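You operate a simulated robot arm through the tools that you are given. There is no shell and no other tool.

Carry out the task below with a simulated robot arm. There is one attempt and no reset: what you move stays moved.

## Task
Turn the sink's water back on and run the blue tap briefly.
Fine: both taps were left open: close the red one and swing the spout over the drain before you open the yellow lever; close the blue one at the end.

The check looks at the end state, three seconds after you hand in, the way a careful person would. Anything else that was tipped, shoved, dropped, spilled or broken makes it a failure.

## Robot
A 7-joint arm with a two-finger parallel gripper, fixed in place. Base frame: the origin is at the foot of the arm, x ahead of it, y to its left, z up; the work surface is at about z = 660. Lengths are in mm, angles in degrees, forces in N, time in s.
With the tool pointing down near the work surface it reaches from about 120 to 660 mm from the base axis. Its first joint turns from -66.0 to 66.0 degrees. Payload 2.4 kg.
The TCP is the grasp point between the finger pads, 30 mm short of the fingertips. In the tool frame z runs along the fingers and y along their closing line. Largest opening 94 mm; finger width 28, thickness 10; the body of the gripper, 50 by 96 mm, starts 55 mm behind the TCP.
Orientation is that of the tool frame in the base frame, as [roll, pitch, yaw] about the fixed x, y, z axes, in that order (R = Rz(yaw) Ry(pitch) Rx(roll)). With the fingers straight down and closing along the base's y, the tool's x points along the base's -x, its y along +y and its z along -z.

## Interface
- The arm moves only by the tool send_rows. Its argument "commands" is a list of rows, each an object (a shift or turn left out is 0, a gripper value left out holds the last) with "rot": the turn, a rotation vector about the tool's x, y, z in degrees, a list of three; "translation": the shift along the tool's x, y, z in mm, a list of three; "fingers": the closure, from 0 (fully open) to 1 (shut). In form: [{"rot": [rx, ry, rz], "translation": [dx, dy, dz], "fingers": fingers}, ...]. A call has 1 to 20 rows; each row is the pose to reach, as a shift and turn from the pose commanded when the call began, along the tool's axes at that moment. A row lasts 0.2 s, in which the tool goes at most 50 mm and 8.6 degrees; a call with a longer step from one row to the next is refused whole, and so is a gripper value outside its range. Where a pose cannot be reached the arm comes as near as it can. A force on the tool above 40 N (or 10 N above the force at the start of the call, whichever is more), or a blocked arm, ends the call early, and 0.2 s more pass. Each finger travels about 153 mm/s and halts on what it meets, pressing with about 28 N; the grip force reading is that of the motor and also rises with nothing between the fingers. The clock runs only during rows and for 0.2 s after the last one: add rows that repeat a pose to give the fingers time. It gives the time, the measured TCP pose, the force on the tool (base axes), the opening and the grip force at its end, in the units of the frame above (readings bear some noise), with the torque about the TCP (base axes, N m) and any sound that the robot's microphone picked up, and new pictures: "views" is both (left out), scene, wrist or none.
- Cameras (640 x 400 px; columns grow to the right, rows downward): "scene" is fixed at [69.2, 483.5, 1471.1]; the picture's right is [-0.55, -0.84, 0.00], its down [-0.35, 0.23, -0.91] and it looks along [0.76, -0.50, -0.42] (base axes); focal length 305 px, centre (320, 200). "wrist" rides on the gripper at [76, 14, -102] in the tool frame; the picture's right is [-0.18, 0.98, 0.00], its down [-0.75, -0.14, -0.64] and it looks along [-0.63, -0.12, 0.77] (tool axes); focal length 243 px, centre (320, 200). There is no depth. A picture from a camera that has moved, and an enlarged one, comes with that camera's place and axes in the base frame and with its lens. The place of the scene camera against the robot may be out by one fixed shift of up to 25 mm in any direction.
- inspect(camera, box): a new picture of the part [left, top, right, bottom] of that camera's present view, enlarged. The clock stands still meanwhile.
- job_done(): hands the job in; it is judged then, once.

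Places have to be worked out from the pictures, the camera data and where the tool is seen. Open the gripper and draw the arm clear of the work before you hand the job in, unless the task says otherwise.

The tools are called after ">>>" by a JSON object that holds its "method" and its "body". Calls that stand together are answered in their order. send_rows: Moves the arm, as the interface text tells. Its arguments: {"type":"object","properties":{"commands":{"type":"array","items":{"type":"object","properties":{"rot":{"type":"array","items":{"type":"number"}},"translation":{"type":"array","items":{"type":"number"}},"fingers":{"type":"number"}}}},"views":{"type":"string","enum":["both","scene","wrist","none"]}},"required":["commands"]} The other tools are called the same way: inspect (camera, box) takes an enlarged picture of a part of a camera's view; job_done () hands the job in.

At the start:

```text
time: 0.0
tcp_pos: [410.9, -13.2, 1310.1]
orientation: [180.0, -0.1, -180.0]
force: [0.0, -0.6, 0.7]
torque: [0.01, 0.02, 0.01]
opening: 94.1
finger_force: 0.0
```

scene: 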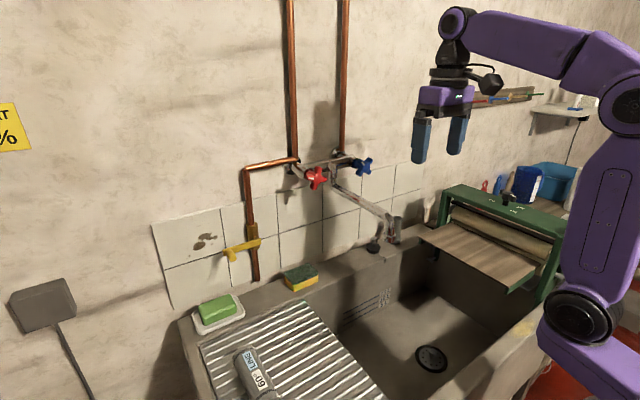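
wrist: 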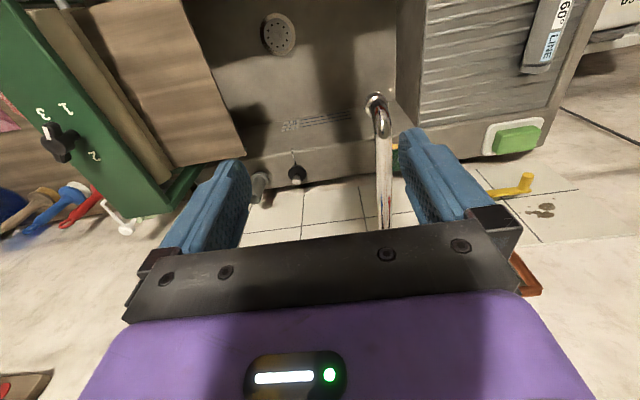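

I'll start with enlarged views of the taps, lever and spout before I move anything.

>>> {"method": "inspect", "body": {"camera": "scene", "box": [220, 120, 460, 290]}}

>>> {"method": "inspect", "body": {"camera": "scene", "box": [270, 130, 390, 210]}}

>>> {"method": "inspect", "body": {"camera": "wrist", "box": [220, 60, 560, 250]}}

```text
2.35 times, centred on (340, 205) of scene
camera zoom: at [69.2, 483.5, 1471.1], right [-0.55, -0.84, 0.0], down [-0.35, 0.23, -0.91], along [0.76, -0.5, -0.42], focal length 717 px, centre (273, 188)
```

zoom: 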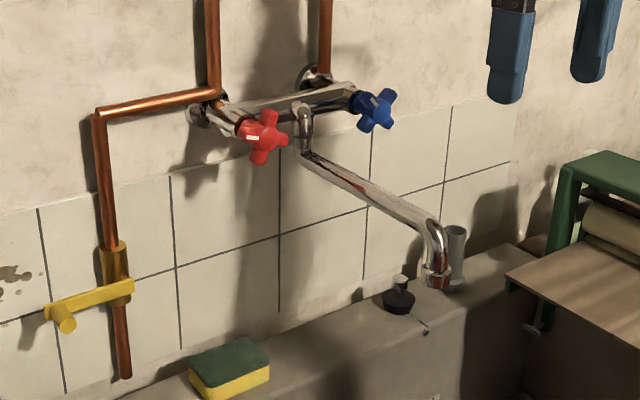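

```text
5.00 times, centred on (330, 170) of scene
camera zoom: at [69.2, 483.5, 1471.1], right [-0.55, -0.84, 0.0], down [-0.35, 0.23, -0.91], along [0.76, -0.5, -0.42], focal length 1524 px, centre (270, 350)
```

zoom: 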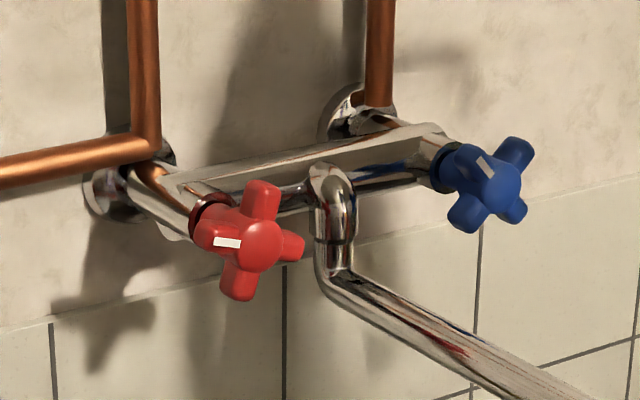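

```text
1.88 times, centred on (390, 155) of wrist
camera zoom: at [335.7, 1.5, 1411.6], right [0.18, 0.98, 0.0], down [0.75, -0.14, 0.64], along [0.63, -0.12, -0.77], focal length 457 px, centre (188, 285)
```

zoom: 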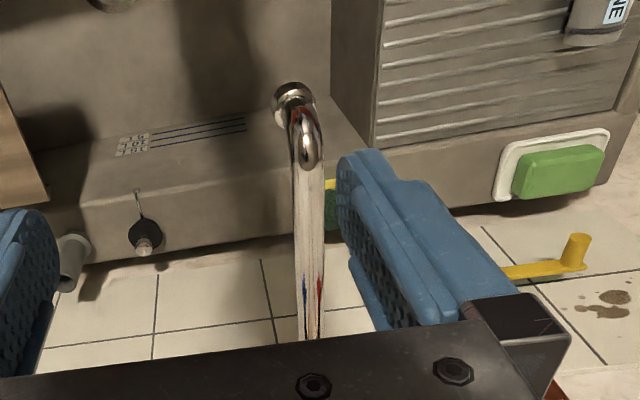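

The scene camera appears to sit about 22 mm lower than stated. From both views I put the spout end near [442, 48, 1107], the drain near [388, -116, 680] and the taps near x 640, z 1190. I'll back off and tilt the wrist camera to look at the wall and mixer.

>>> {"method": "send_rows", "body": {"commands": [{"rot": [0, -8, 0], "translation": [30, 6, -2]}, {"rot": [0, -16, 0], "translation": [60, 13, -4]}, {"rot": [0, -24, 0], "translation": [90, 20, -6]}, {"rot": [0, -32, 0], "translation": [120, 26, -8]}, {"rot": [0, -40, 0], "translation": [150, 33, -10]}, {"rot": [0, -40, 0], "translation": [150, 33, -10]}], "views": "both"}}

```text
time: 1.4
tcp_pos: [259.9, 18.4, 1318.5]
orientation: [-180.0, 40.1, 179.9]
force: [0.2, 0.3, -0.5]
torque: [-0.01, 0.01, 0.02]
opening: 93.9
finger_force: 0.0
camera wrist: at [136.1, 34.0, 1347.4], right [0.14, 0.98, 0.12], down [0.16, -0.14, 0.98], along [0.98, -0.12, -0.18], focal length 243 px, centre (320, 200)
```

scene: 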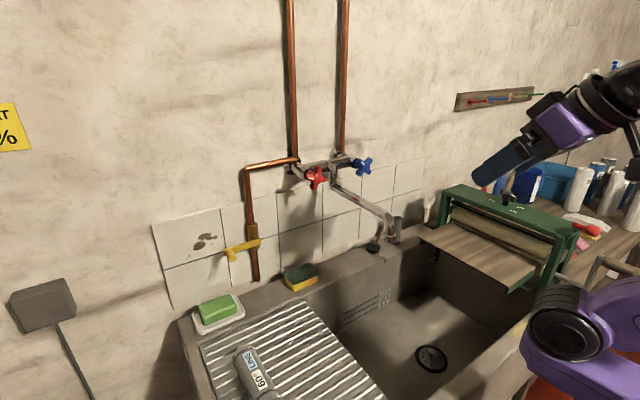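
wrist: 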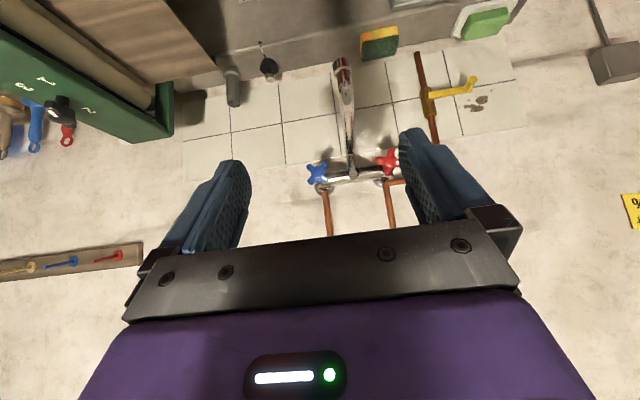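

The mixer, taps and lever are all in the wrist view now, upside down. I'll zoom in on them.

>>> {"method": "inspect", "body": {"camera": "wrist", "box": [280, 40, 500, 220]}}

>>> {"method": "inspect", "body": {"camera": "wrist", "box": [295, 130, 415, 210]}}

>>> {"method": "inspect", "body": {"camera": "scene", "box": [270, 130, 390, 210]}}

>>> {"method": "inspect", "body": {"camera": "scene", "box": [200, 140, 440, 290]}}

```text
2.22 times, centred on (390, 130) of wrist
camera zoom: at [136.1, 34.0, 1347.4], right [0.14, 0.98, 0.12], down [0.16, -0.14, 0.98], along [0.98, -0.12, -0.18], focal length 539 px, centre (164, 356)
```

zoom: 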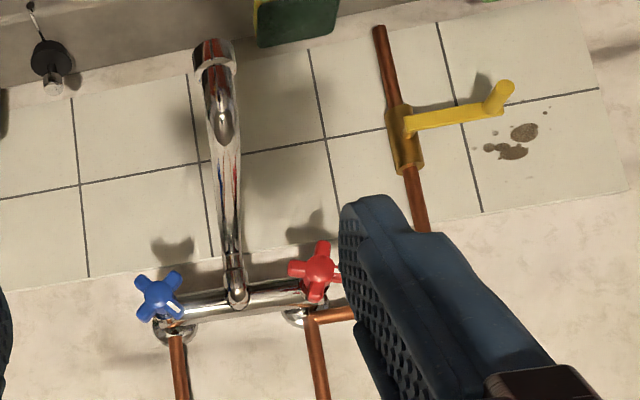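

```text
5.00 times, centred on (355, 170) of wrist
camera zoom: at [136.1, 34.0, 1347.4], right [0.14, 0.98, 0.12], down [0.16, -0.14, 0.98], along [0.98, -0.12, -0.18], focal length 1213 px, centre (145, 350)
```

zoom: 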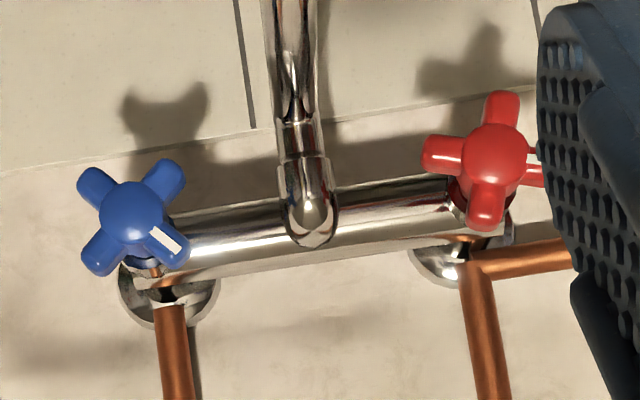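

```text
5.00 times, centred on (330, 170) of scene
camera zoom: at [69.2, 483.5, 1471.1], right [-0.55, -0.84, 0.0], down [-0.35, 0.23, -0.91], along [0.76, -0.5, -0.42], focal length 1524 px, centre (270, 350)
```

zoom: 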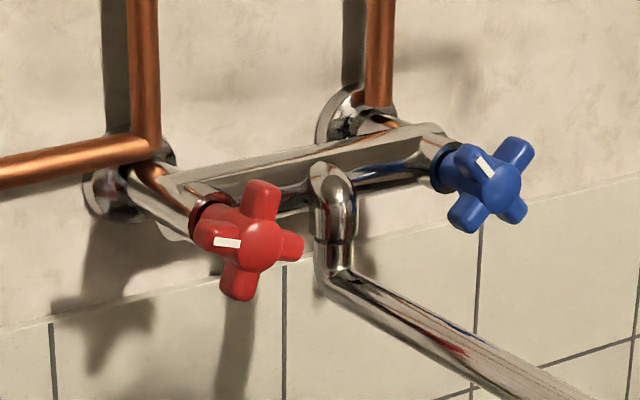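

```text
2.67 times, centred on (320, 215) of scene
camera zoom: at [69.2, 483.5, 1471.1], right [-0.55, -0.84, 0.0], down [-0.35, 0.23, -0.91], along [0.76, -0.5, -0.42], focal length 813 px, centre (320, 160)
```

zoom: 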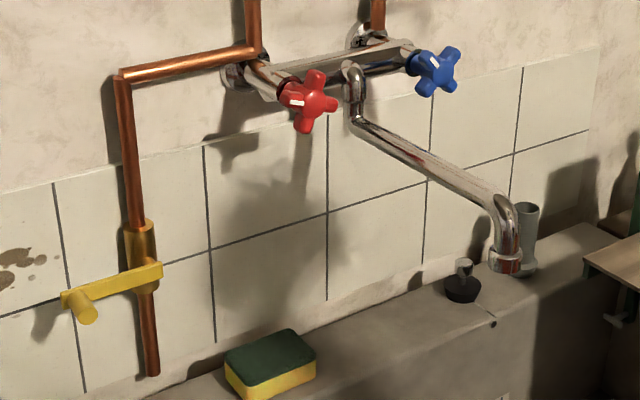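

From two views, the blue hub is at about [610, -21, 1202] and the red hub at about [606, 122, 1204]. The spout runs from a pivot near [650, 51] straight out to x 440, with its tube at z about 1157. The yellow lever's pivot is near [674, 254, 1042] and its knob near y 331. I'll start with the spout: tool down, fingers open, hovering above the tube.

>>> {"method": "send_rows", "body": {"commands": [{"rot": [0, 7, 0], "translation": [-24, 5, 33]}, {"rot": [0, 14, 0], "translation": [-48, 11, 66]}, {"rot": [0, 21, 0], "translation": [-73, 16, 99]}, {"rot": [0, 28, 0], "translation": [-97, 22, 132]}, {"rot": [0, 34, 0], "translation": [-121, 27, 165]}, {"rot": [0, 40, 0], "translation": [-146, 33, 199]}, {"rot": [0, 40, 0], "translation": [-146, 33, 199]}], "views": "both"}}

```text
time: 3.0
tcp_pos: [501.2, 50.2, 1261.0]
orientation: [180.0, 0.0, -179.9]
force: [-0.1, -0.3, 1.2]
torque: [0.0, -0.01, -0.02]
opening: 94.0
finger_force: 0.1
camera wrist: at [424.6, 66.0, 1363.0], right [0.18, 0.98, 0.0], down [0.75, -0.14, 0.64], along [0.63, -0.12, -0.77], focal length 243 px, centre (320, 200)
```

scene: 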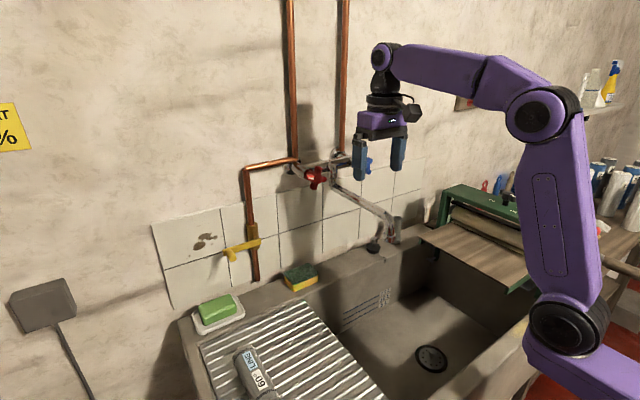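
wrist: 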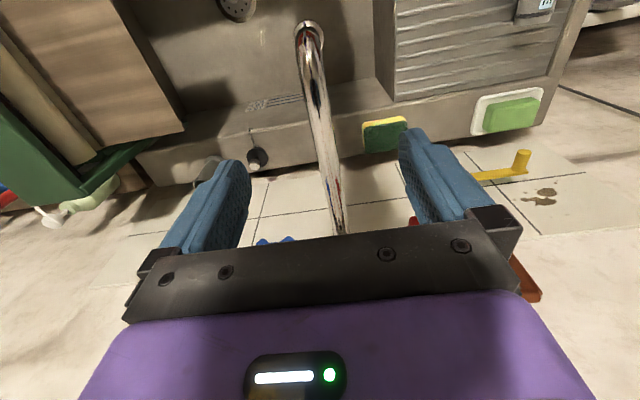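

The tube sits centred between the open fingers at y about 52. I'll go down around it and close to a loose straddle without squeezing.

>>> {"method": "send_rows", "body": {"commands": [{"translation": [0, 1, 25], "fingers": 0}, {"translation": [0, 1, 50], "fingers": 0}, {"translation": [0, 1, 75], "fingers": 0}, {"translation": [0, 1, 95], "fingers": 0}, {"translation": [0, 1, 95], "fingers": 0.35}, {"translation": [0, 1, 95], "fingers": 0.62}, {"translation": [0, 1, 95], "fingers": 0.62}], "views": "both"}}

```text
time: 4.6
tcp_pos: [500.3, 53.4, 1165.0]
orientation: [180.0, 0.1, -179.9]
force: [-0.3, -0.3, 0.6]
torque: [0.01, -0.04, -0.02]
opening: 35.8
finger_force: 0.1
camera wrist: at [424.7, 68.5, 1267.3], right [0.18, 0.98, 0.0], down [0.75, -0.14, 0.64], along [0.63, -0.12, -0.77], focal length 243 px, centre (320, 200)
```

scene: 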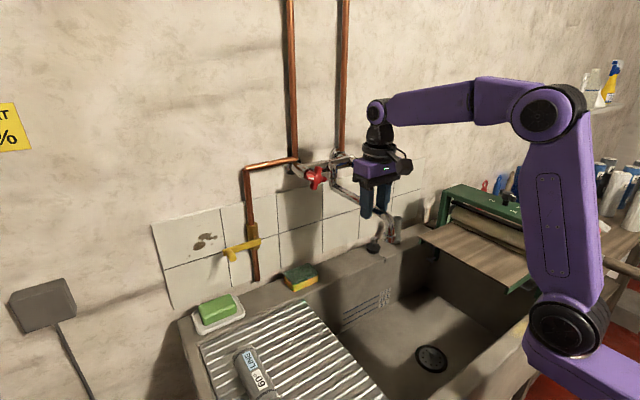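
wrist: 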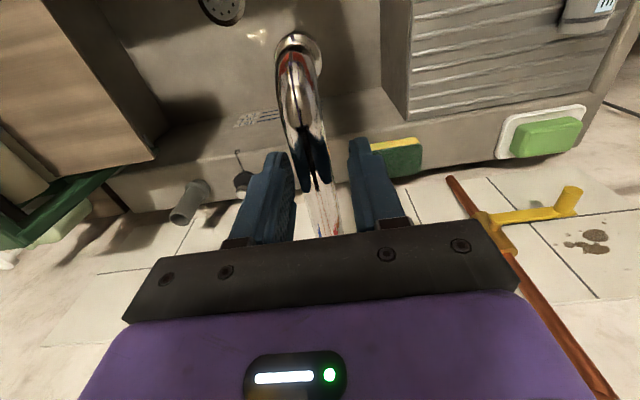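

The fingers straddle the tube with no force. I'll swing it in an arc about the pivot towards -y, turning the tool with it, and check halfway.

>>> {"method": "send_rows", "body": {"commands": [{"rot": [0, 0, -3], "translation": [-0.2, -7.9, 0]}, {"rot": [0, 0, -6], "translation": [-0.8, -15.7, 0]}, {"rot": [0, 0, -9], "translation": [-1.8, -23.5, 0]}, {"rot": [0, 0, -12], "translation": [-3.3, -31.2, 0]}, {"rot": [0, 0, -15], "translation": [-5.1, -38.8, 0]}, {"rot": [0, 0, -18], "translation": [-7.3, -46.4, 0]}], "views": "both"}}

```text
time: 6.0
tcp_pos: [508.0, 6.1, 1167.8]
orientation: [179.9, 0.1, -161.9]
force: [0.3, 0.4, 0.2]
torque: [0.04, 0.01, 0.0]
opening: 35.6
finger_force: 0.3
camera wrist: at [431.4, -2.4, 1268.9], right [-0.13, 0.99, 0.0], down [0.76, 0.1, 0.64], along [0.64, 0.08, -0.77], focal length 243 px, centre (320, 200)
```

scene: 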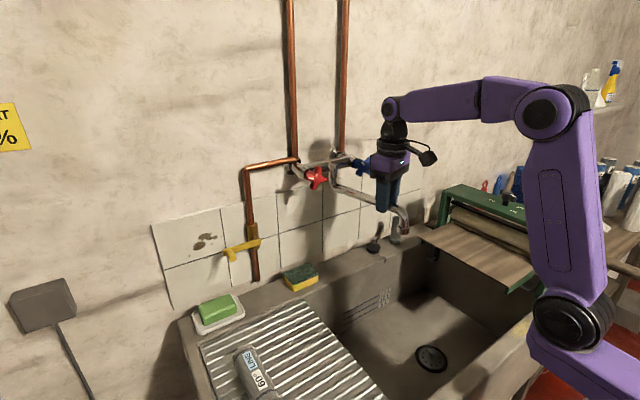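
wrist: 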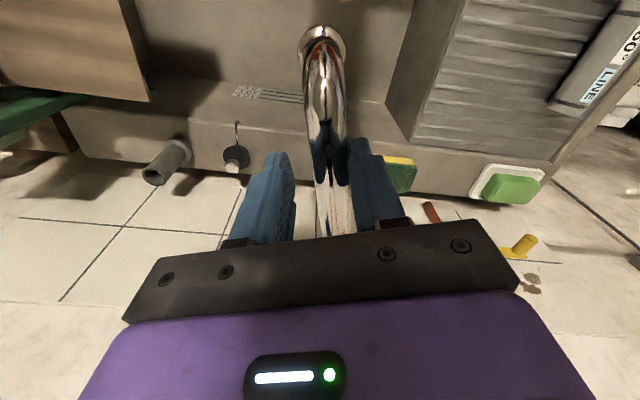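

The spout follows with almost no resistance. I'll carry on to about 36° on the tool, which leaves the spout about 3° behind and pointing at the drain.

>>> {"method": "send_rows", "body": {"commands": [{"rot": [0, 0, -4], "translation": [-0.4, -10.5, 0]}, {"rot": [0, 0, -8], "translation": [-1.5, -20.9, 0]}, {"rot": [0, 0, -12], "translation": [-3.3, -31.2, 0]}, {"rot": [0, 0, -15], "translation": [-5.1, -38.8, 0]}, {"rot": [0, 0, -18], "translation": [-7.3, -46.4, 0]}, {"rot": [0, 0, -18], "translation": [-7.3, -46.4, 0]}], "views": "both"}}

```text
time: 7.4
tcp_pos: [529.5, -36.7, 1165.5]
orientation: [179.9, 0.0, -144.0]
force: [-0.1, -1.1, 0.2]
torque: [0.03, -0.03, 0.01]
opening: 35.8
finger_force: 0.0
camera wrist: at [460.2, -68.2, 1268.5], right [-0.43, 0.9, 0.0], down [0.69, 0.33, 0.64], along [0.58, 0.28, -0.77], focal length 243 px, centre (320, 200)
```

scene: 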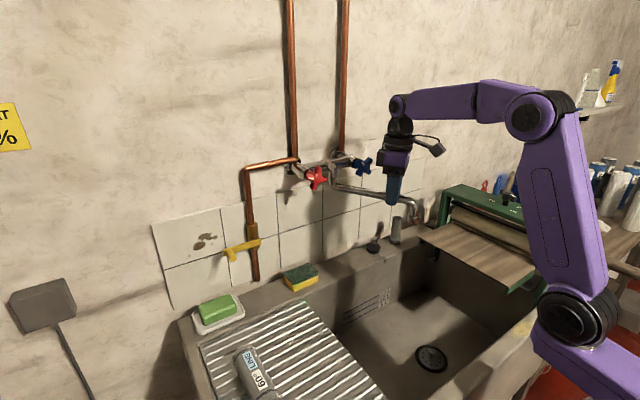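
wrist: 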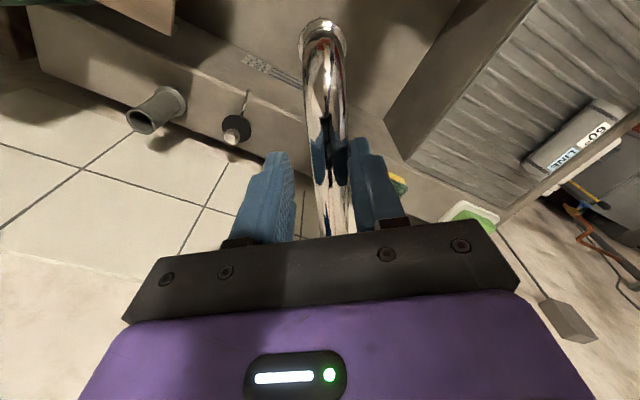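

The spout end works out at about [471, -61], on the line from the pivot to the drain. I'll lift straight off it and go back to an overview to check its bearing.

>>> {"method": "send_rows", "body": {"commands": [{"translation": [0, 0, -30]}, {"translation": [0, 0, -70]}, {"translation": [0, 0, -110], "fingers": 0.4}, {"rot": [0, 0, 7], "translation": [28, 29, -125]}, {"rot": [0, 0, 14], "translation": [56, 59, -140]}, {"rot": [0, 0, 21], "translation": [84, 88, -155]}, {"rot": [0, 0, 28], "translation": [112, 118, -165]}, {"rot": [0, 0, 36], "translation": [140, 147, -175], "fingers": 0}, {"rot": [0, 0, 36], "translation": [140, 147, -175], "fingers": 0}], "views": "both"}}

```text
time: 9.4
tcp_pos: [329.1, 1.1, 1339.9]
orientation: [179.9, 0.0, 179.9]
force: [-0.8, 0.2, 0.3]
torque: [-0.03, -0.01, 0.0]
opening: 94.2
finger_force: 0.0
camera wrist: at [253.7, 16.5, 1441.9], right [0.19, 0.98, 0.0], down [0.75, -0.14, 0.64], along [0.63, -0.12, -0.77], focal length 243 px, centre (320, 200)
```

scene: 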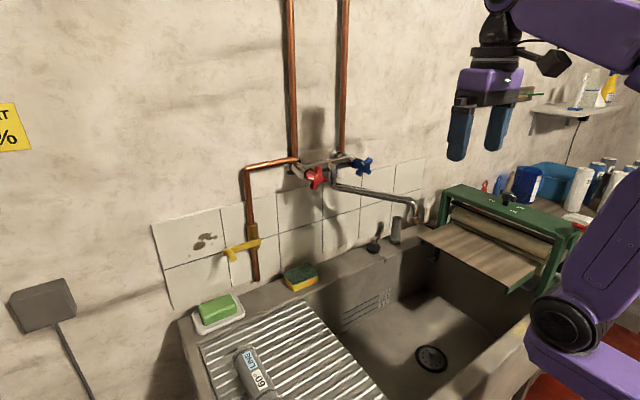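
wrist: 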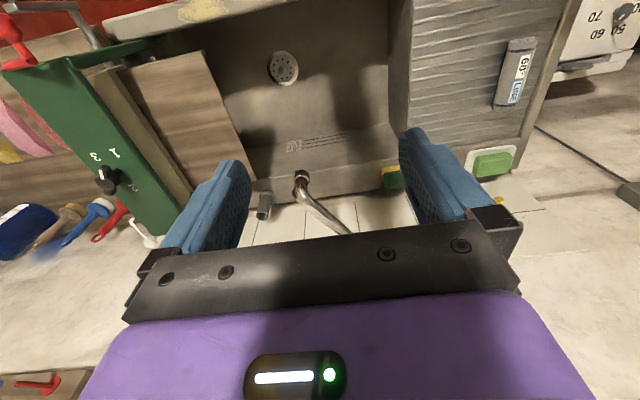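

I'll zoom in on both views to measure the spout tip against the drain.

>>> {"method": "inspect", "body": {"camera": "wrist", "box": [230, 40, 390, 240]}}

>>> {"method": "inspect", "body": {"camera": "scene", "box": [290, 130, 450, 230]}}

```text
2.00 times, centred on (310, 140) of wrist
camera zoom: at [253.7, 16.5, 1441.9], right [0.19, 0.98, 0.0], down [0.75, -0.14, 0.64], along [0.63, -0.12, -0.77], focal length 485 px, centre (340, 320)
```

zoom: 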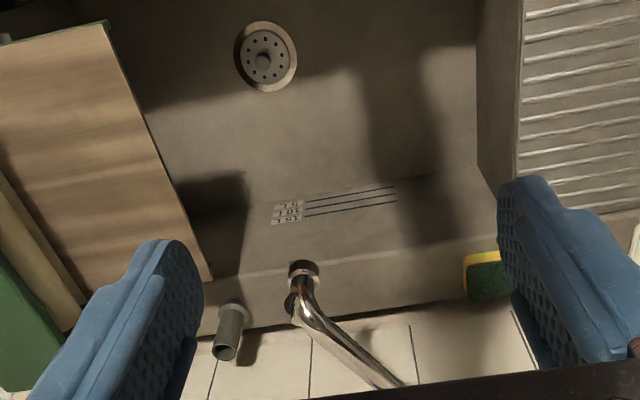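

```text
4.00 times, centred on (370, 180) of scene
camera zoom: at [69.2, 483.5, 1471.1], right [-0.55, -0.84, 0.0], down [-0.35, 0.23, -0.91], along [0.76, -0.5, -0.42], focal length 1219 px, centre (120, 280)
```

zoom: 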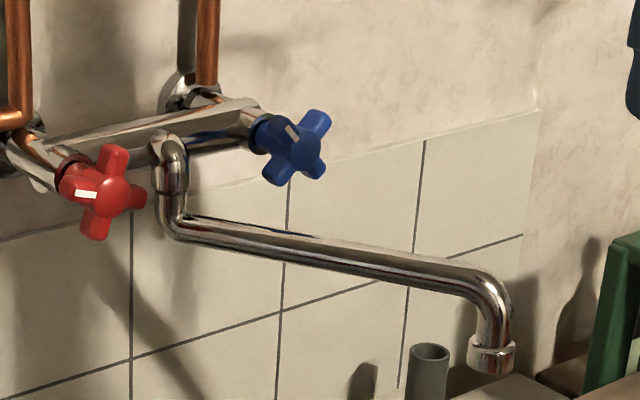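

The spout bearing is about 31° and the drain's about 32.5°, so that's good. The red handle's marked arm is about 15° above +y, with the other arms at 90° to it. I'll turn the tool to point at the wall in front of the red tap.

>>> {"method": "send_rows", "body": {"commands": [{"rot": [0, -8.2, 0], "translation": [-12, 11, 9]}, {"rot": [0, -16.4, 0], "translation": [-24, 22, 18]}, {"rot": [0, -24.6, 0], "translation": [-36, 33, 27]}, {"rot": [0, -32.8, 0], "translation": [-48, 44, 36]}, {"rot": [0, -41, 0], "translation": [-60, 55, 45]}, {"rot": [0, -49.2, 0], "translation": [-72, 66, 55]}, {"rot": [0, -57.4, 0], "translation": [-84, 77, 65]}, {"rot": [0, -65.6, 0], "translation": [-96, 88, 80]}, {"rot": [0, -73.8, 0], "translation": [-108, 99, 95]}, {"rot": [0, -82, 0], "translation": [-115, 110, 115]}, {"rot": [0, -90, 0], "translation": [-121, 121, 136]}, {"rot": [0, -90, 0], "translation": [-121, 121, 136]}], "views": "both"}}

```text
time: 12.0
tcp_pos: [451.3, 122.2, 1203.7]
orientation: [-4.8, 90.0, -4.9]
force: [0.5, 0.5, 0.4]
torque: [0.04, 0.04, -0.03]
opening: 94.0
finger_force: 0.1
camera wrist: at [349.9, 137.7, 1127.7], right [0.0, 0.98, 0.18], down [-0.64, -0.14, 0.75], along [0.77, -0.12, 0.63], focal length 243 px, centre (320, 200)
```

scene: 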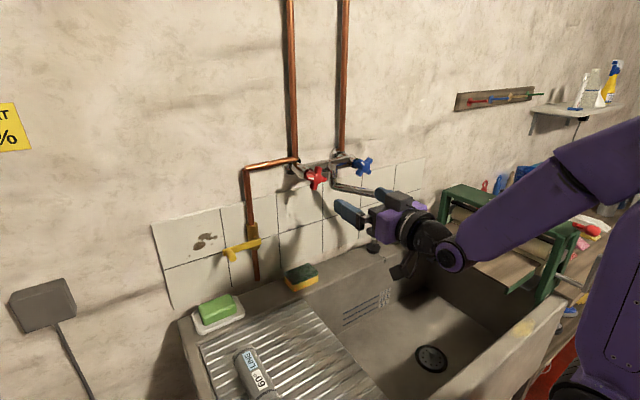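
wrist: 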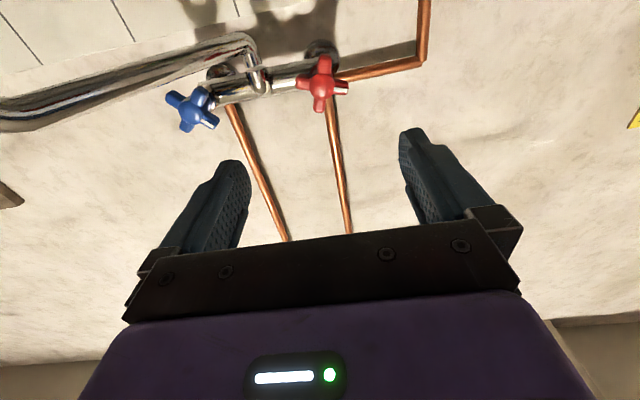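

Two wrist views put the red hub at about [625, 126, 1199] and the blue at about [627, -23, 1197]. I'll roll the fingers to line up with the gaps between the red arms, re-centre and move part of the way in.

>>> {"method": "send_rows", "body": {"commands": [{"rot": [0, 0, -7.5], "translation": [2, 2, 15]}, {"rot": [0, 0, -15], "translation": [4, 4, 30]}, {"rot": [0, 0, -22.5], "translation": [5, 4, 50]}, {"rot": [0, 0, -30], "translation": [5, 4, 75]}, {"rot": [0, 0, -30], "translation": [5, 4, 75]}], "views": "both"}}

```text
time: 13.2
tcp_pos: [526.1, 127.2, 1201.1]
orientation: [-89.9, 59.9, -90.0]
force: [0.1, 0.1, 0.1]
torque: [-0.02, -0.04, 0.04]
opening: 94.1
finger_force: 0.1
camera wrist: at [425.1, 102.0, 1126.5], right [0.0, 0.94, -0.33], down [-0.64, 0.26, 0.72], along [0.77, 0.21, 0.61], focal length 243 px, centre (320, 200)
```

scene: 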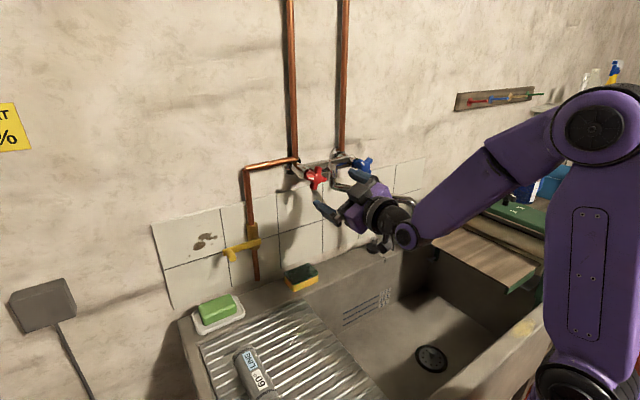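
wrist: 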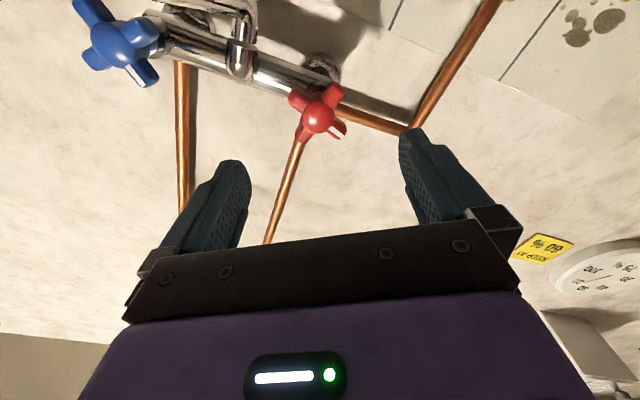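

The hub is centred between the fingers and the arms sit diagonally, so the pads will seat in the gaps. I'll move in around the handle.

>>> {"method": "send_rows", "body": {"commands": [{"translation": [1.6, -0.8, 20]}, {"translation": [1.6, -0.8, 40]}, {"translation": [1.6, -0.8, 60]}, {"translation": [1.6, -0.8, 78]}, {"translation": [1.6, -0.8, 78]}], "views": "both"}}

```text
time: 14.4
tcp_pos: [604.6, 125.2, 1199.7]
orientation: [-89.9, 60.0, -89.9]
force: [0.5, 0.2, -0.2]
torque: [0.02, 0.0, -0.03]
opening: 94.2
finger_force: 0.1
camera wrist: at [502.5, 99.8, 1126.2], right [0.0, 0.94, -0.33], down [-0.64, 0.25, 0.72], along [0.77, 0.21, 0.61], focal length 243 px, centre (320, 200)
```

scene: 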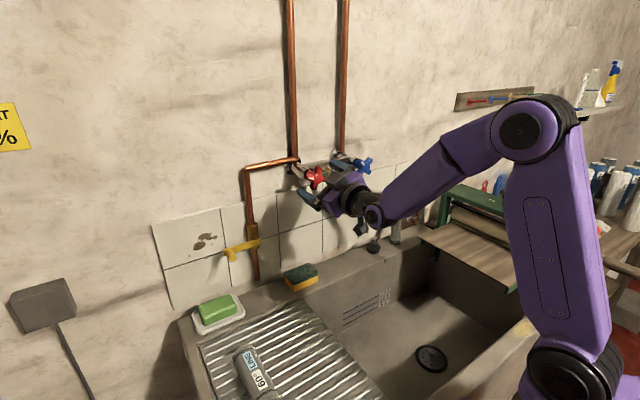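
wrist: 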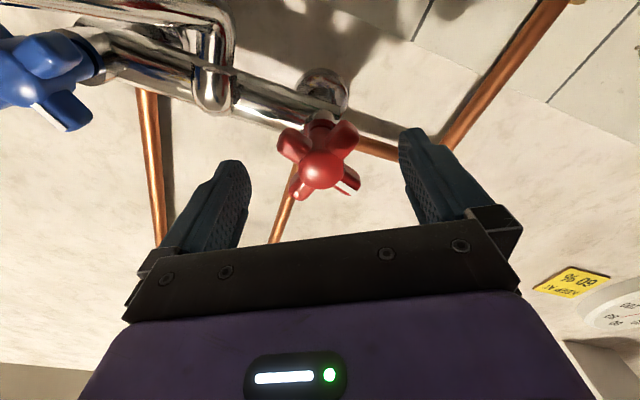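

Next I'll go 8 mm deeper so the pads cover the arms, then close on the handle.

>>> {"method": "send_rows", "body": {"commands": [{"translation": [0, 0, 8]}, {"translation": [0, 0, 8], "fingers": 0.3}, {"translation": [0, 0, 8], "fingers": 0.6}, {"translation": [0, 0, 8], "fingers": 0.8}, {"translation": [0, 0, 8], "fingers": 0.8}], "views": "both"}}

```text
time: 15.6
tcp_pos: [611.6, 125.7, 1199.2]
orientation: [-90.2, 60.0, -90.2]
force: [4.4, 4.1, -8.1]
torque: [0.01, -0.46, 0.03]
opening: 49.4
finger_force: 45.2
camera wrist: at [510.5, 100.5, 1124.9], right [0.0, 0.94, -0.33], down [-0.64, 0.25, 0.72], along [0.77, 0.21, 0.6], focal length 243 px, centre (320, 200)
```

scene: 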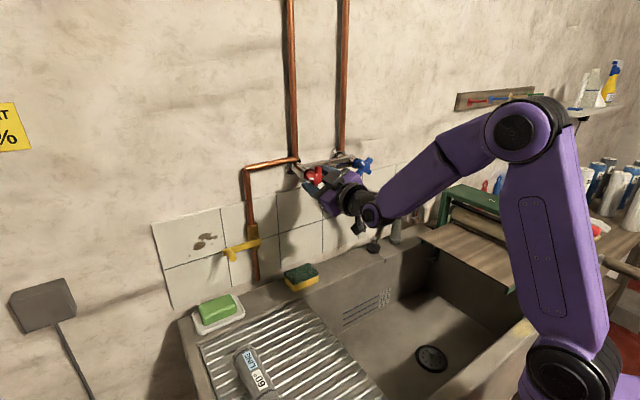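
wrist: 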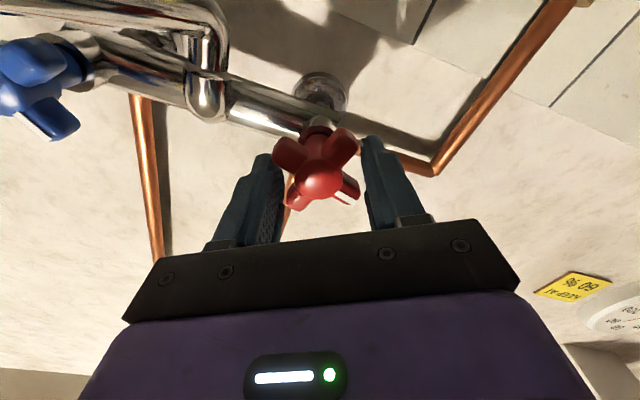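

The grip is seated in the gaps, opening 49 mm. I'll turn clockwise as seen from the front, 30° first, and watch the torque.

>>> {"method": "send_rows", "body": {"commands": [{"rot": [0, 0, 5], "translation": [0, 1, 0]}, {"rot": [0, 0, 10], "translation": [0, 1, 0]}, {"rot": [0, 0, 15], "translation": [0, 1, 0]}, {"rot": [0, 0, 20], "translation": [0, 1, 0]}, {"rot": [0, 0, 25], "translation": [0, 1, 0]}, {"rot": [0, 0, 30], "translation": [0, 1, 0]}], "views": "both"}}

```text
time: 17.0
tcp_pos: [612.1, 124.9, 1200.0]
orientation: [41.1, 89.7, 40.9]
force: [3.2, 0.1, -2.5]
torque: [-0.05, 0.21, 0.0]
opening: 47.1
finger_force: 44.9
camera wrist: at [510.9, 140.8, 1122.6], right [0.0, 0.98, 0.19], down [-0.64, -0.14, 0.75], along [0.76, -0.12, 0.63], focal length 243 px, centre (320, 200)
```

scene: 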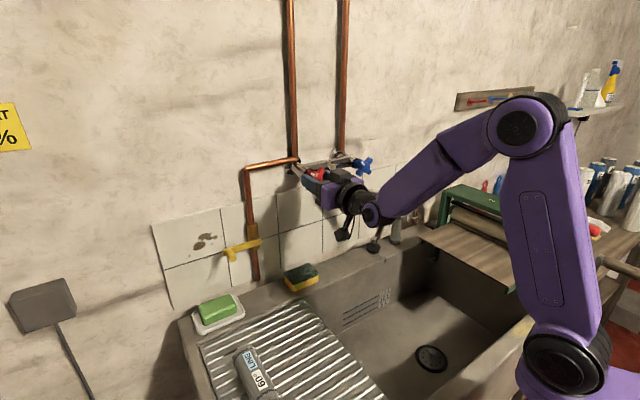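
wrist: 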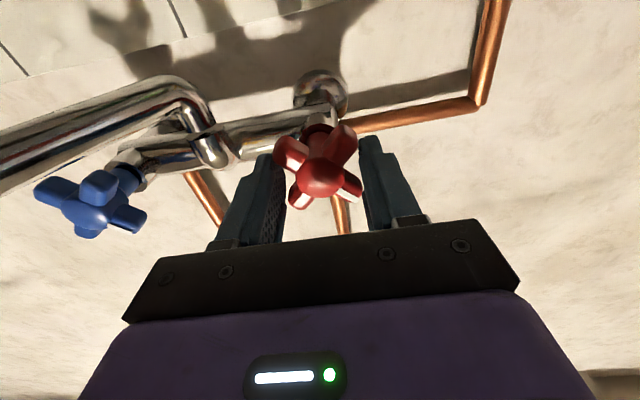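

The handle turned with the gripper at very low torque. I'll carry on clockwise.

>>> {"method": "send_rows", "body": {"commands": [{"rot": [0, 0, 5]}, {"rot": [0, 0, 10]}, {"rot": [0, 0, 15]}, {"rot": [0, 0, 20]}, {"rot": [0, 0, 25]}, {"rot": [0, 0, 30]}, {"rot": [0, 0, 35]}], "views": "both"}}

```text
time: 18.6
tcp_pos: [613.0, 124.7, 1199.7]
orientation: [89.6, 54.7, 89.7]
force: [2.3, -8.1, 9.3]
torque: [-0.03, 1.18, -0.71]
opening: 47.3
finger_force: 45.1
camera wrist: at [511.0, 182.0, 1144.8], right [0.0, 0.7, 0.72], down [-0.65, -0.55, 0.53], along [0.76, -0.46, 0.45], focal length 243 px, centre (320, 200)
```

scene: 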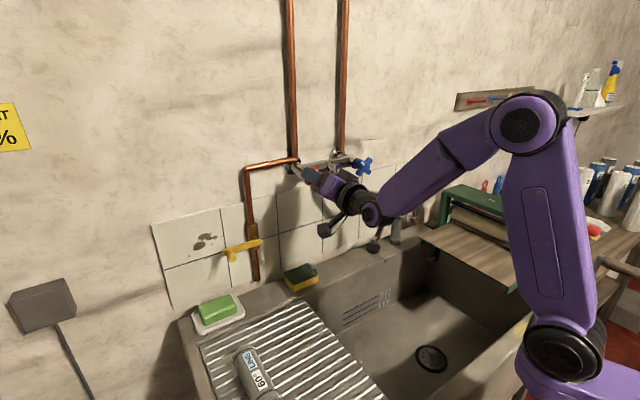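
wrist: 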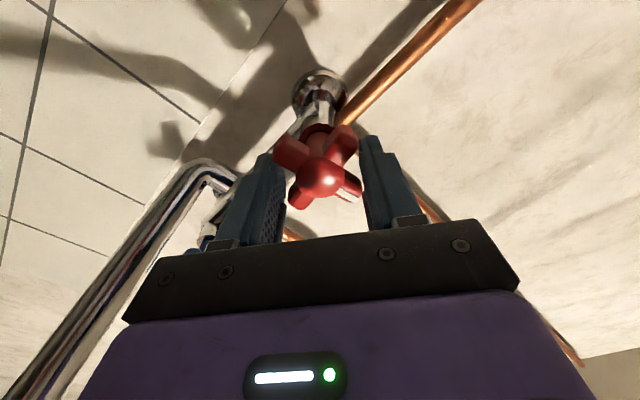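

It has turned 65° and the x-torque is still about 0. I'll ease off the side load by about 1.5 mm and continue in small steps towards the stop.

>>> {"method": "send_rows", "body": {"commands": [{"rot": [0, 0, 3], "translation": [-1.5, 0, 0]}, {"rot": [0, 0, 6], "translation": [-1.5, 0, 0]}, {"rot": [0, 0, 9], "translation": [-1.5, 0, 0]}, {"rot": [0, 0, 12], "translation": [-1.5, 0, 0]}], "views": "wrist"}}

```text
time: 19.6
tcp_pos: [612.2, 126.6, 1198.8]
orientation: [90.1, 43.3, 90.1]
force: [6.7, -7.4, -1.3]
torque: [-1.81, -1.04, -0.24]
opening: 47.5
finger_force: 45.1
camera wrist: at [510.5, 191.1, 1157.4], right [0.0, 0.54, 0.84], down [-0.64, -0.65, 0.41], along [0.77, -0.54, 0.35], focal length 243 px, centre (320, 200)
```

wrist: 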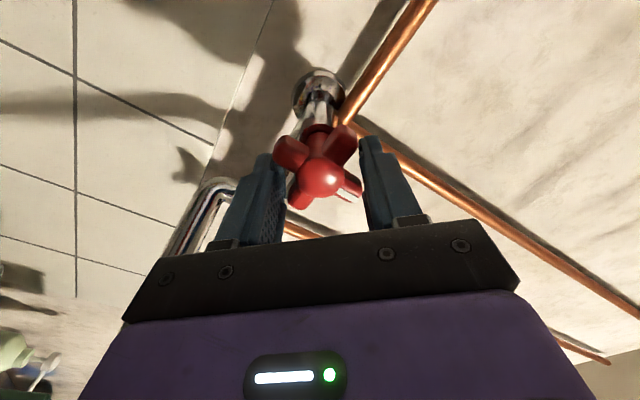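

The torque jumped to -1.8 N·m, so the red tap is on its stop after about 77°, with its mark about upright. I'll release it and back straight out.

>>> {"method": "send_rows", "body": {"commands": [{"fingers": 0.4}, {"fingers": 0.1}, {"fingers": 0}, {"translation": [0, 0, -25], "fingers": 0}, {"translation": [0, 0, -65], "fingers": 0}, {"translation": [0, 0, -105], "fingers": 0}, {"translation": [0, 0, -140], "fingers": 0}, {"translation": [0, 0, -140], "fingers": 0}], "views": "both"}}

>>> {"method": "inspect", "body": {"camera": "scene", "box": [270, 130, 390, 210]}}

```text
time: 21.4
tcp_pos: [470.1, 125.7, 1199.1]
orientation: [90.0, 42.9, 90.2]
force: [-0.1, -0.2, 0.2]
torque: [0.01, 0.01, 0.06]
opening: 94.0
finger_force: 0.1
camera wrist: at [368.8, 192.3, 1157.5], right [0.0, 0.53, 0.84], down [-0.64, -0.65, 0.41], along [0.77, -0.54, 0.34], focal length 243 px, centre (320, 200)
```

scene: 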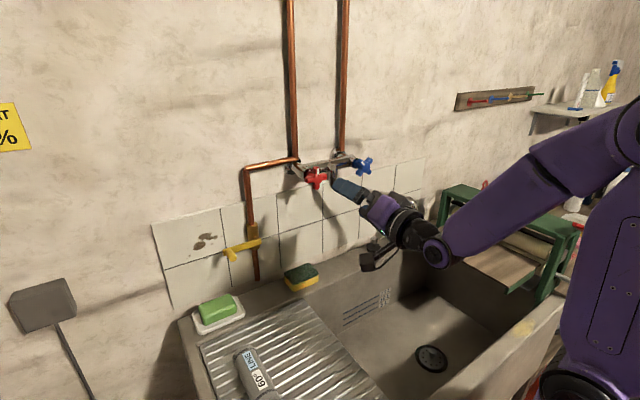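
wrist: 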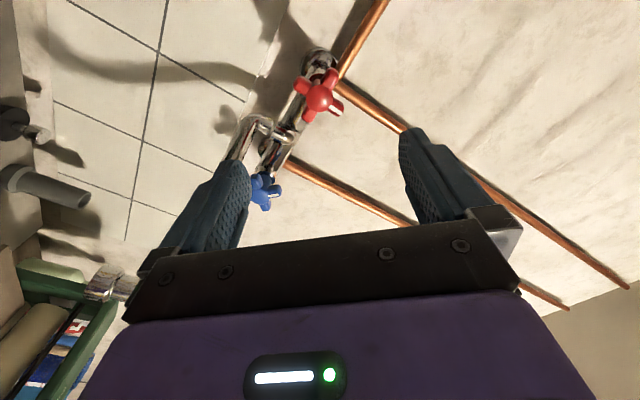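

```text
5.00 times, centred on (330, 170) of scene
camera zoom: at [69.0, 483.6, 1471.1], right [-0.55, -0.84, 0.0], down [-0.35, 0.23, -0.91], along [0.76, -0.5, -0.42], focal length 1524 px, centre (270, 350)
```

zoom: 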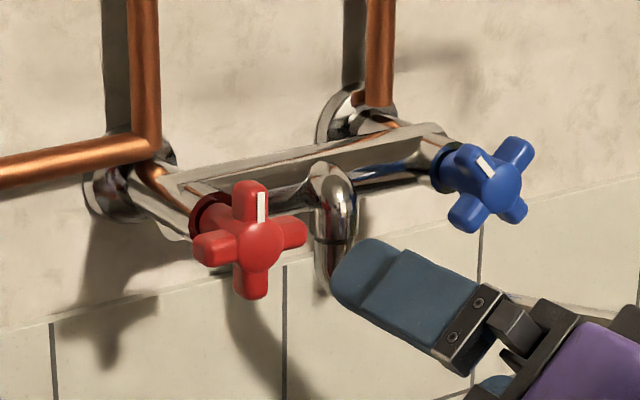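

The red mark is now upright, so red is closed. Next is the yellow lever: I'll move left and down to face its knob with the fingers closing vertically, and look again.

>>> {"method": "send_rows", "body": {"commands": [{"rot": [0, 0, 7], "translation": [33, 1, 3]}, {"rot": [0, 0, 14], "translation": [66, 2, 6]}, {"rot": [0, 0, 21], "translation": [99, 3, 9]}, {"rot": [0, 0, 28], "translation": [132, 4, 12]}, {"rot": [0, 0, 35], "translation": [165, 5, 15]}, {"rot": [0, 0, 43], "translation": [198, 6, 18]}, {"rot": [0, 0, 43], "translation": [231, 7, 20]}, {"rot": [0, 0, 43], "translation": [231, 7, 20]}], "views": "both"}}

```text
time: 23.2
tcp_pos: [489.7, 299.5, 1048.2]
orientation: [90.0, -0.1, 90.0]
force: [0.2, -0.2, 0.2]
torque: [0.01, 0.02, 0.01]
opening: 94.0
finger_force: 0.0
camera wrist: at [388.6, 375.9, 1061.8], right [0.0, -0.19, 0.98], down [-0.64, -0.75, -0.14], along [0.77, -0.63, -0.12], focal length 243 px, centre (320, 200)
```

scene: 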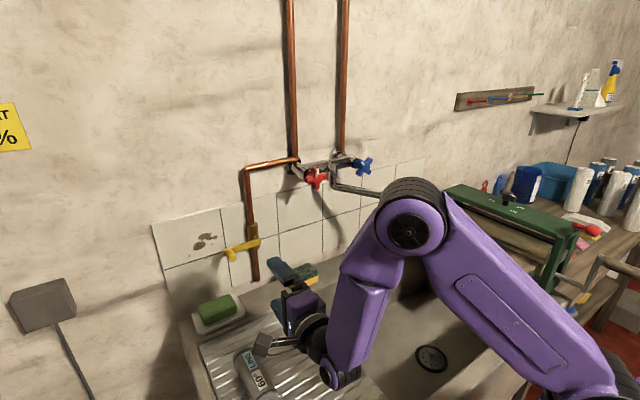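
wrist: 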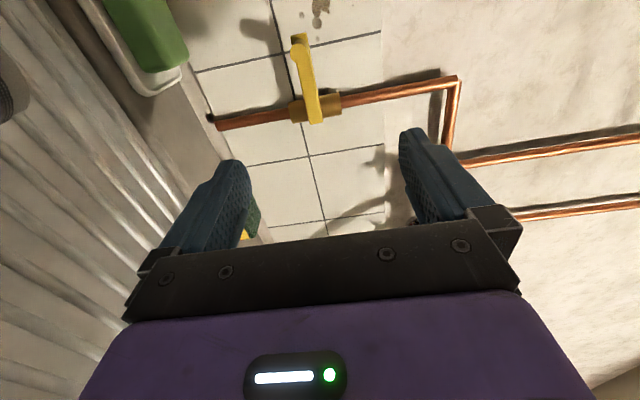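

>>> {"method": "inspect", "body": {"camera": "wrist", "box": [200, 0, 440, 160]}}

>>> {"method": "inspect", "body": {"camera": "scene", "box": [190, 210, 310, 290]}}

```text
2.50 times, centred on (320, 80) of wrist
camera zoom: at [388.6, 375.9, 1061.8], right [0.0, -0.19, 0.98], down [-0.64, -0.75, -0.14], along [0.77, -0.63, -0.12], focal length 606 px, centre (320, 500)
```

zoom: 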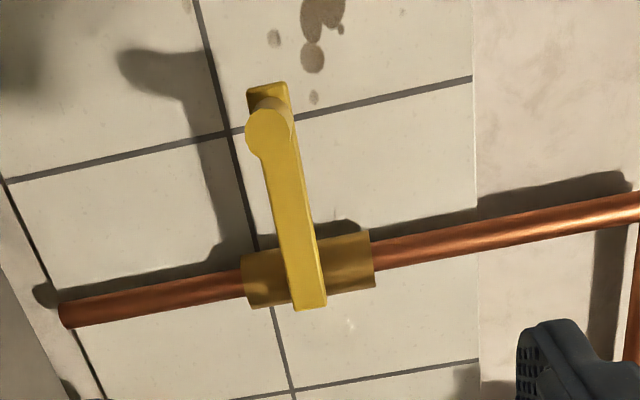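

```text
5.00 times, centred on (250, 250) of scene
camera zoom: at [69.2, 483.5, 1471.1], right [-0.55, -0.84, 0.0], down [-0.35, 0.23, -0.91], along [0.76, -0.5, -0.42], focal length 1524 px, centre (670, -50)
```

zoom: 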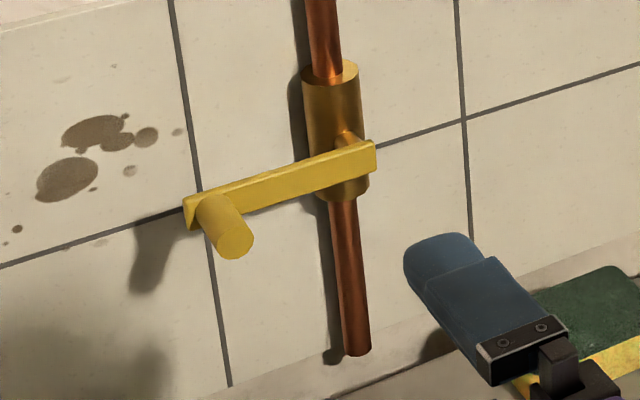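

The knob is about 17 mm thick. Its tip is near [658, 339, 1035] and the lever pivot near [~690, 270, 1035], which makes the radius about 70 mm. I'll centre on the knob and move closer.

>>> {"method": "send_rows", "body": {"commands": [{"translation": [20, -6, 25]}, {"translation": [39.5, -13, 50]}, {"translation": [39.5, -13, 80]}, {"translation": [39.5, -13, 80]}], "views": "both"}}

```text
time: 24.2
tcp_pos: [573.1, 339.0, 1037.1]
orientation: [89.9, 0.0, 90.0]
force: [0.7, -0.4, 0.1]
torque: [0.01, 0.01, 0.02]
opening: 94.0
finger_force: 0.0
camera wrist: at [470.3, 415.9, 1051.0], right [0.0, -0.18, 0.98], down [-0.64, -0.75, -0.14], along [0.77, -0.63, -0.12], focal length 243 px, centre (320, 200)
```

scene: 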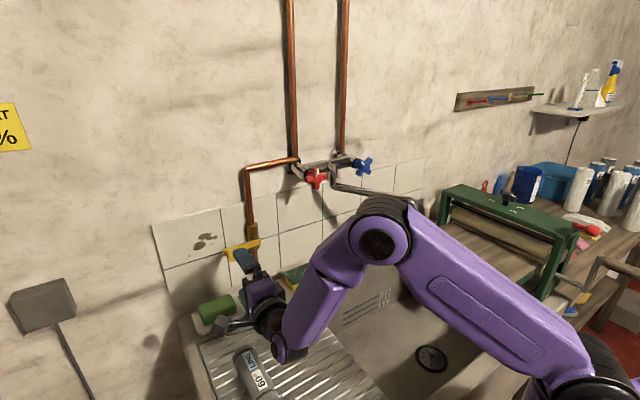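
wrist: 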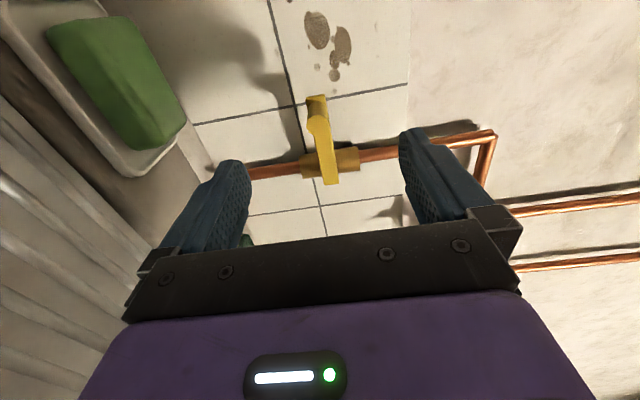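

The knob lines up at y 340, z 1034.5. I'll advance so the fingers straddle it, with the tips short of the lever plate, then close to a loose gap.

>>> {"method": "send_rows", "body": {"commands": [{"translation": [1, -2.5, 20]}, {"translation": [1, -2.5, 40]}, {"translation": [1, -2.5, 60]}, {"translation": [1, -2.5, 75]}, {"translation": [1, -2.5, 75], "fingers": 0.35}, {"translation": [1, -2.5, 75], "fingers": 0.7}, {"translation": [1, -2.5, 75], "fingers": 0.7}], "views": "both"}}

```text
time: 25.8
tcp_pos: [647.8, 340.6, 1032.6]
orientation: [90.0, 0.0, 90.1]
force: [0.0, -0.2, -0.5]
torque: [-0.03, -0.01, 0.01]
opening: 28.2
finger_force: 0.1
camera wrist: at [545.9, 417.7, 1046.4], right [0.0, -0.18, 0.98], down [-0.64, -0.75, -0.14], along [0.77, -0.63, -0.12], focal length 243 px, centre (320, 200)
```

scene: 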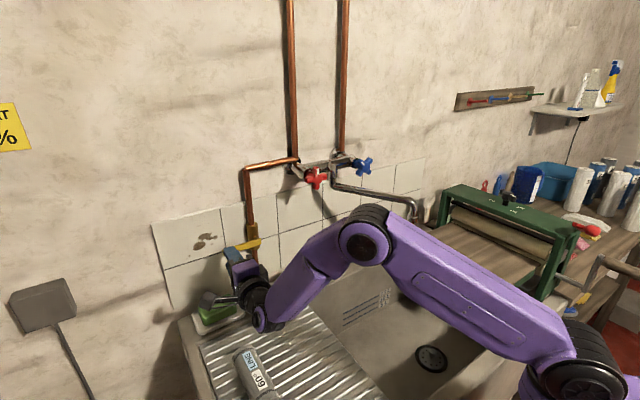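
wrist: 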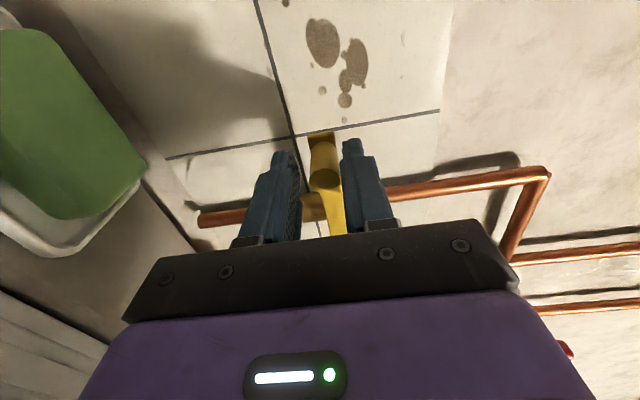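

The knob is between the fingers with no contact force. The usual opening sense is anticlockwise, so I'll try a small downward arc about the pivot and watch the force.

>>> {"method": "send_rows", "body": {"commands": [{"rot": [0, 0, -4], "translation": [-0.2, -5, 0]}, {"rot": [0, 0, -8], "translation": [-0.7, -9.9, 0]}, {"rot": [0, 0, -12], "translation": [-1.6, -14.8, 0]}, {"rot": [0, 0, -16], "translation": [-2.8, -19.6, 0]}, {"rot": [0, 0, -20], "translation": [-4.3, -24.3, 0]}], "views": "both"}}

```text
time: 27.0
tcp_pos: [650.5, 335.8, 1017.4]
orientation: [88.5, 19.6, 89.3]
force: [0.6, -2.8, 37.4]
torque: [0.21, -0.35, 0.02]
opening: 47.8
finger_force: 16.7
camera wrist: at [547.9, 413.5, 1002.2], right [-0.02, 0.16, 0.99], down [-0.65, -0.76, 0.1], along [0.76, -0.64, 0.12], focal length 243 px, centre (320, 200)
```

scene: 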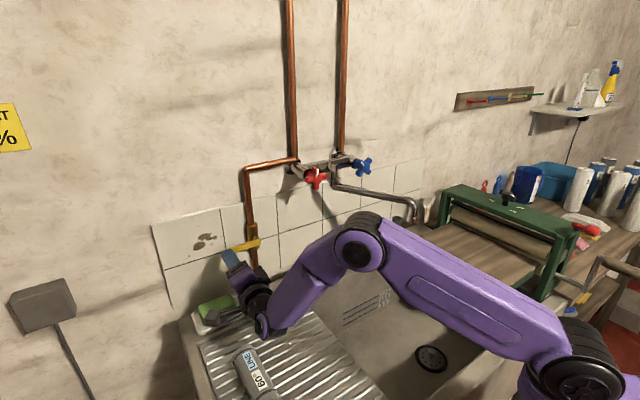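
wrist: 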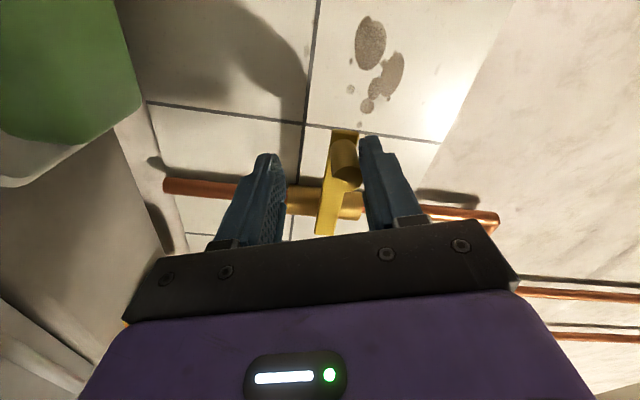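

The tool felt 37 N upward and the lever didn't move, so downward is blocked. I'll ease back to the starting pose and withdraw, then try upward using the side of closed fingers.

>>> {"method": "send_rows", "body": {"commands": [{"rot": [0, 0, 7], "translation": [-1.5, 8, 0]}, {"rot": [0, 0, 14], "translation": [-3, 16, 0]}, {"rot": [0, 0, 20], "translation": [-4.3, 23, 0], "fingers": 0.3}, {"rot": [0, 0, 20], "translation": [-4.3, 23, -10], "fingers": 0.1}, {"rot": [0, 0, 20], "translation": [-4.3, 23, -50], "fingers": 0.1}, {"rot": [0, 0, 20], "translation": [-4.3, 23, -80], "fingers": 0.1}], "views": "both"}}

>>> {"method": "inspect", "body": {"camera": "scene", "box": [190, 210, 310, 290]}}

```text
time: 28.4
tcp_pos: [567.1, 339.0, 1030.8]
orientation: [90.0, -0.1, 90.0]
force: [-0.6, 0.0, 0.4]
torque: [-0.01, -0.01, 0.0]
opening: 84.6
finger_force: 0.0
camera wrist: at [465.7, 416.2, 1045.1], right [0.0, -0.19, 0.98], down [-0.64, -0.75, -0.14], along [0.77, -0.63, -0.12], focal length 243 px, centre (320, 200)
```

scene: 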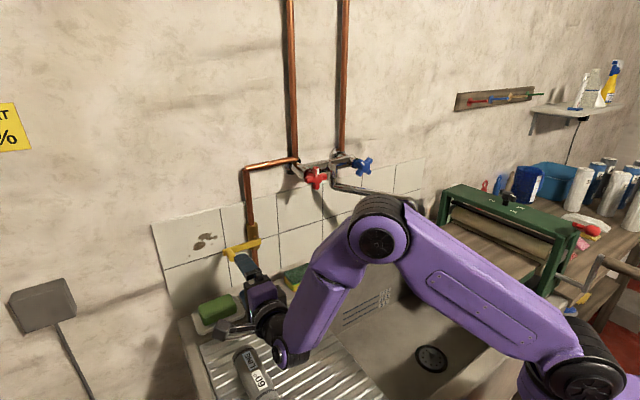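
wrist: 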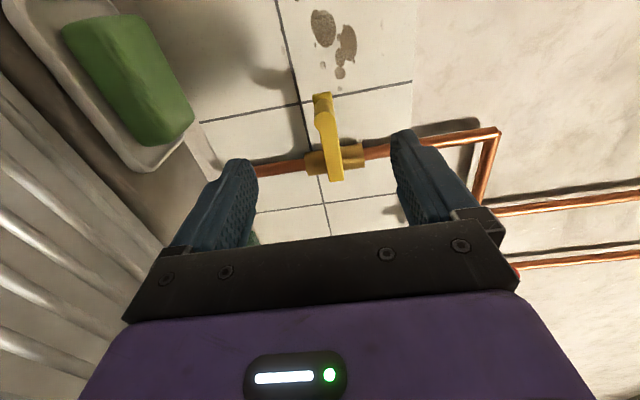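

```text
5.00 times, centred on (250, 250) of scene
camera zoom: at [69.2, 483.5, 1471.1], right [-0.55, -0.84, 0.0], down [-0.35, 0.23, -0.91], along [0.76, -0.5, -0.42], focal length 1524 px, centre (670, -50)
```

zoom: 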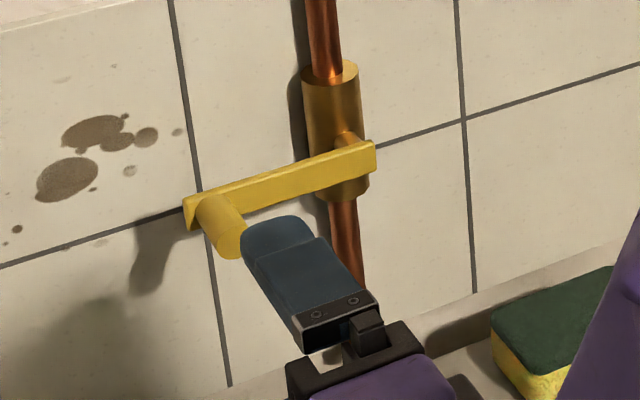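

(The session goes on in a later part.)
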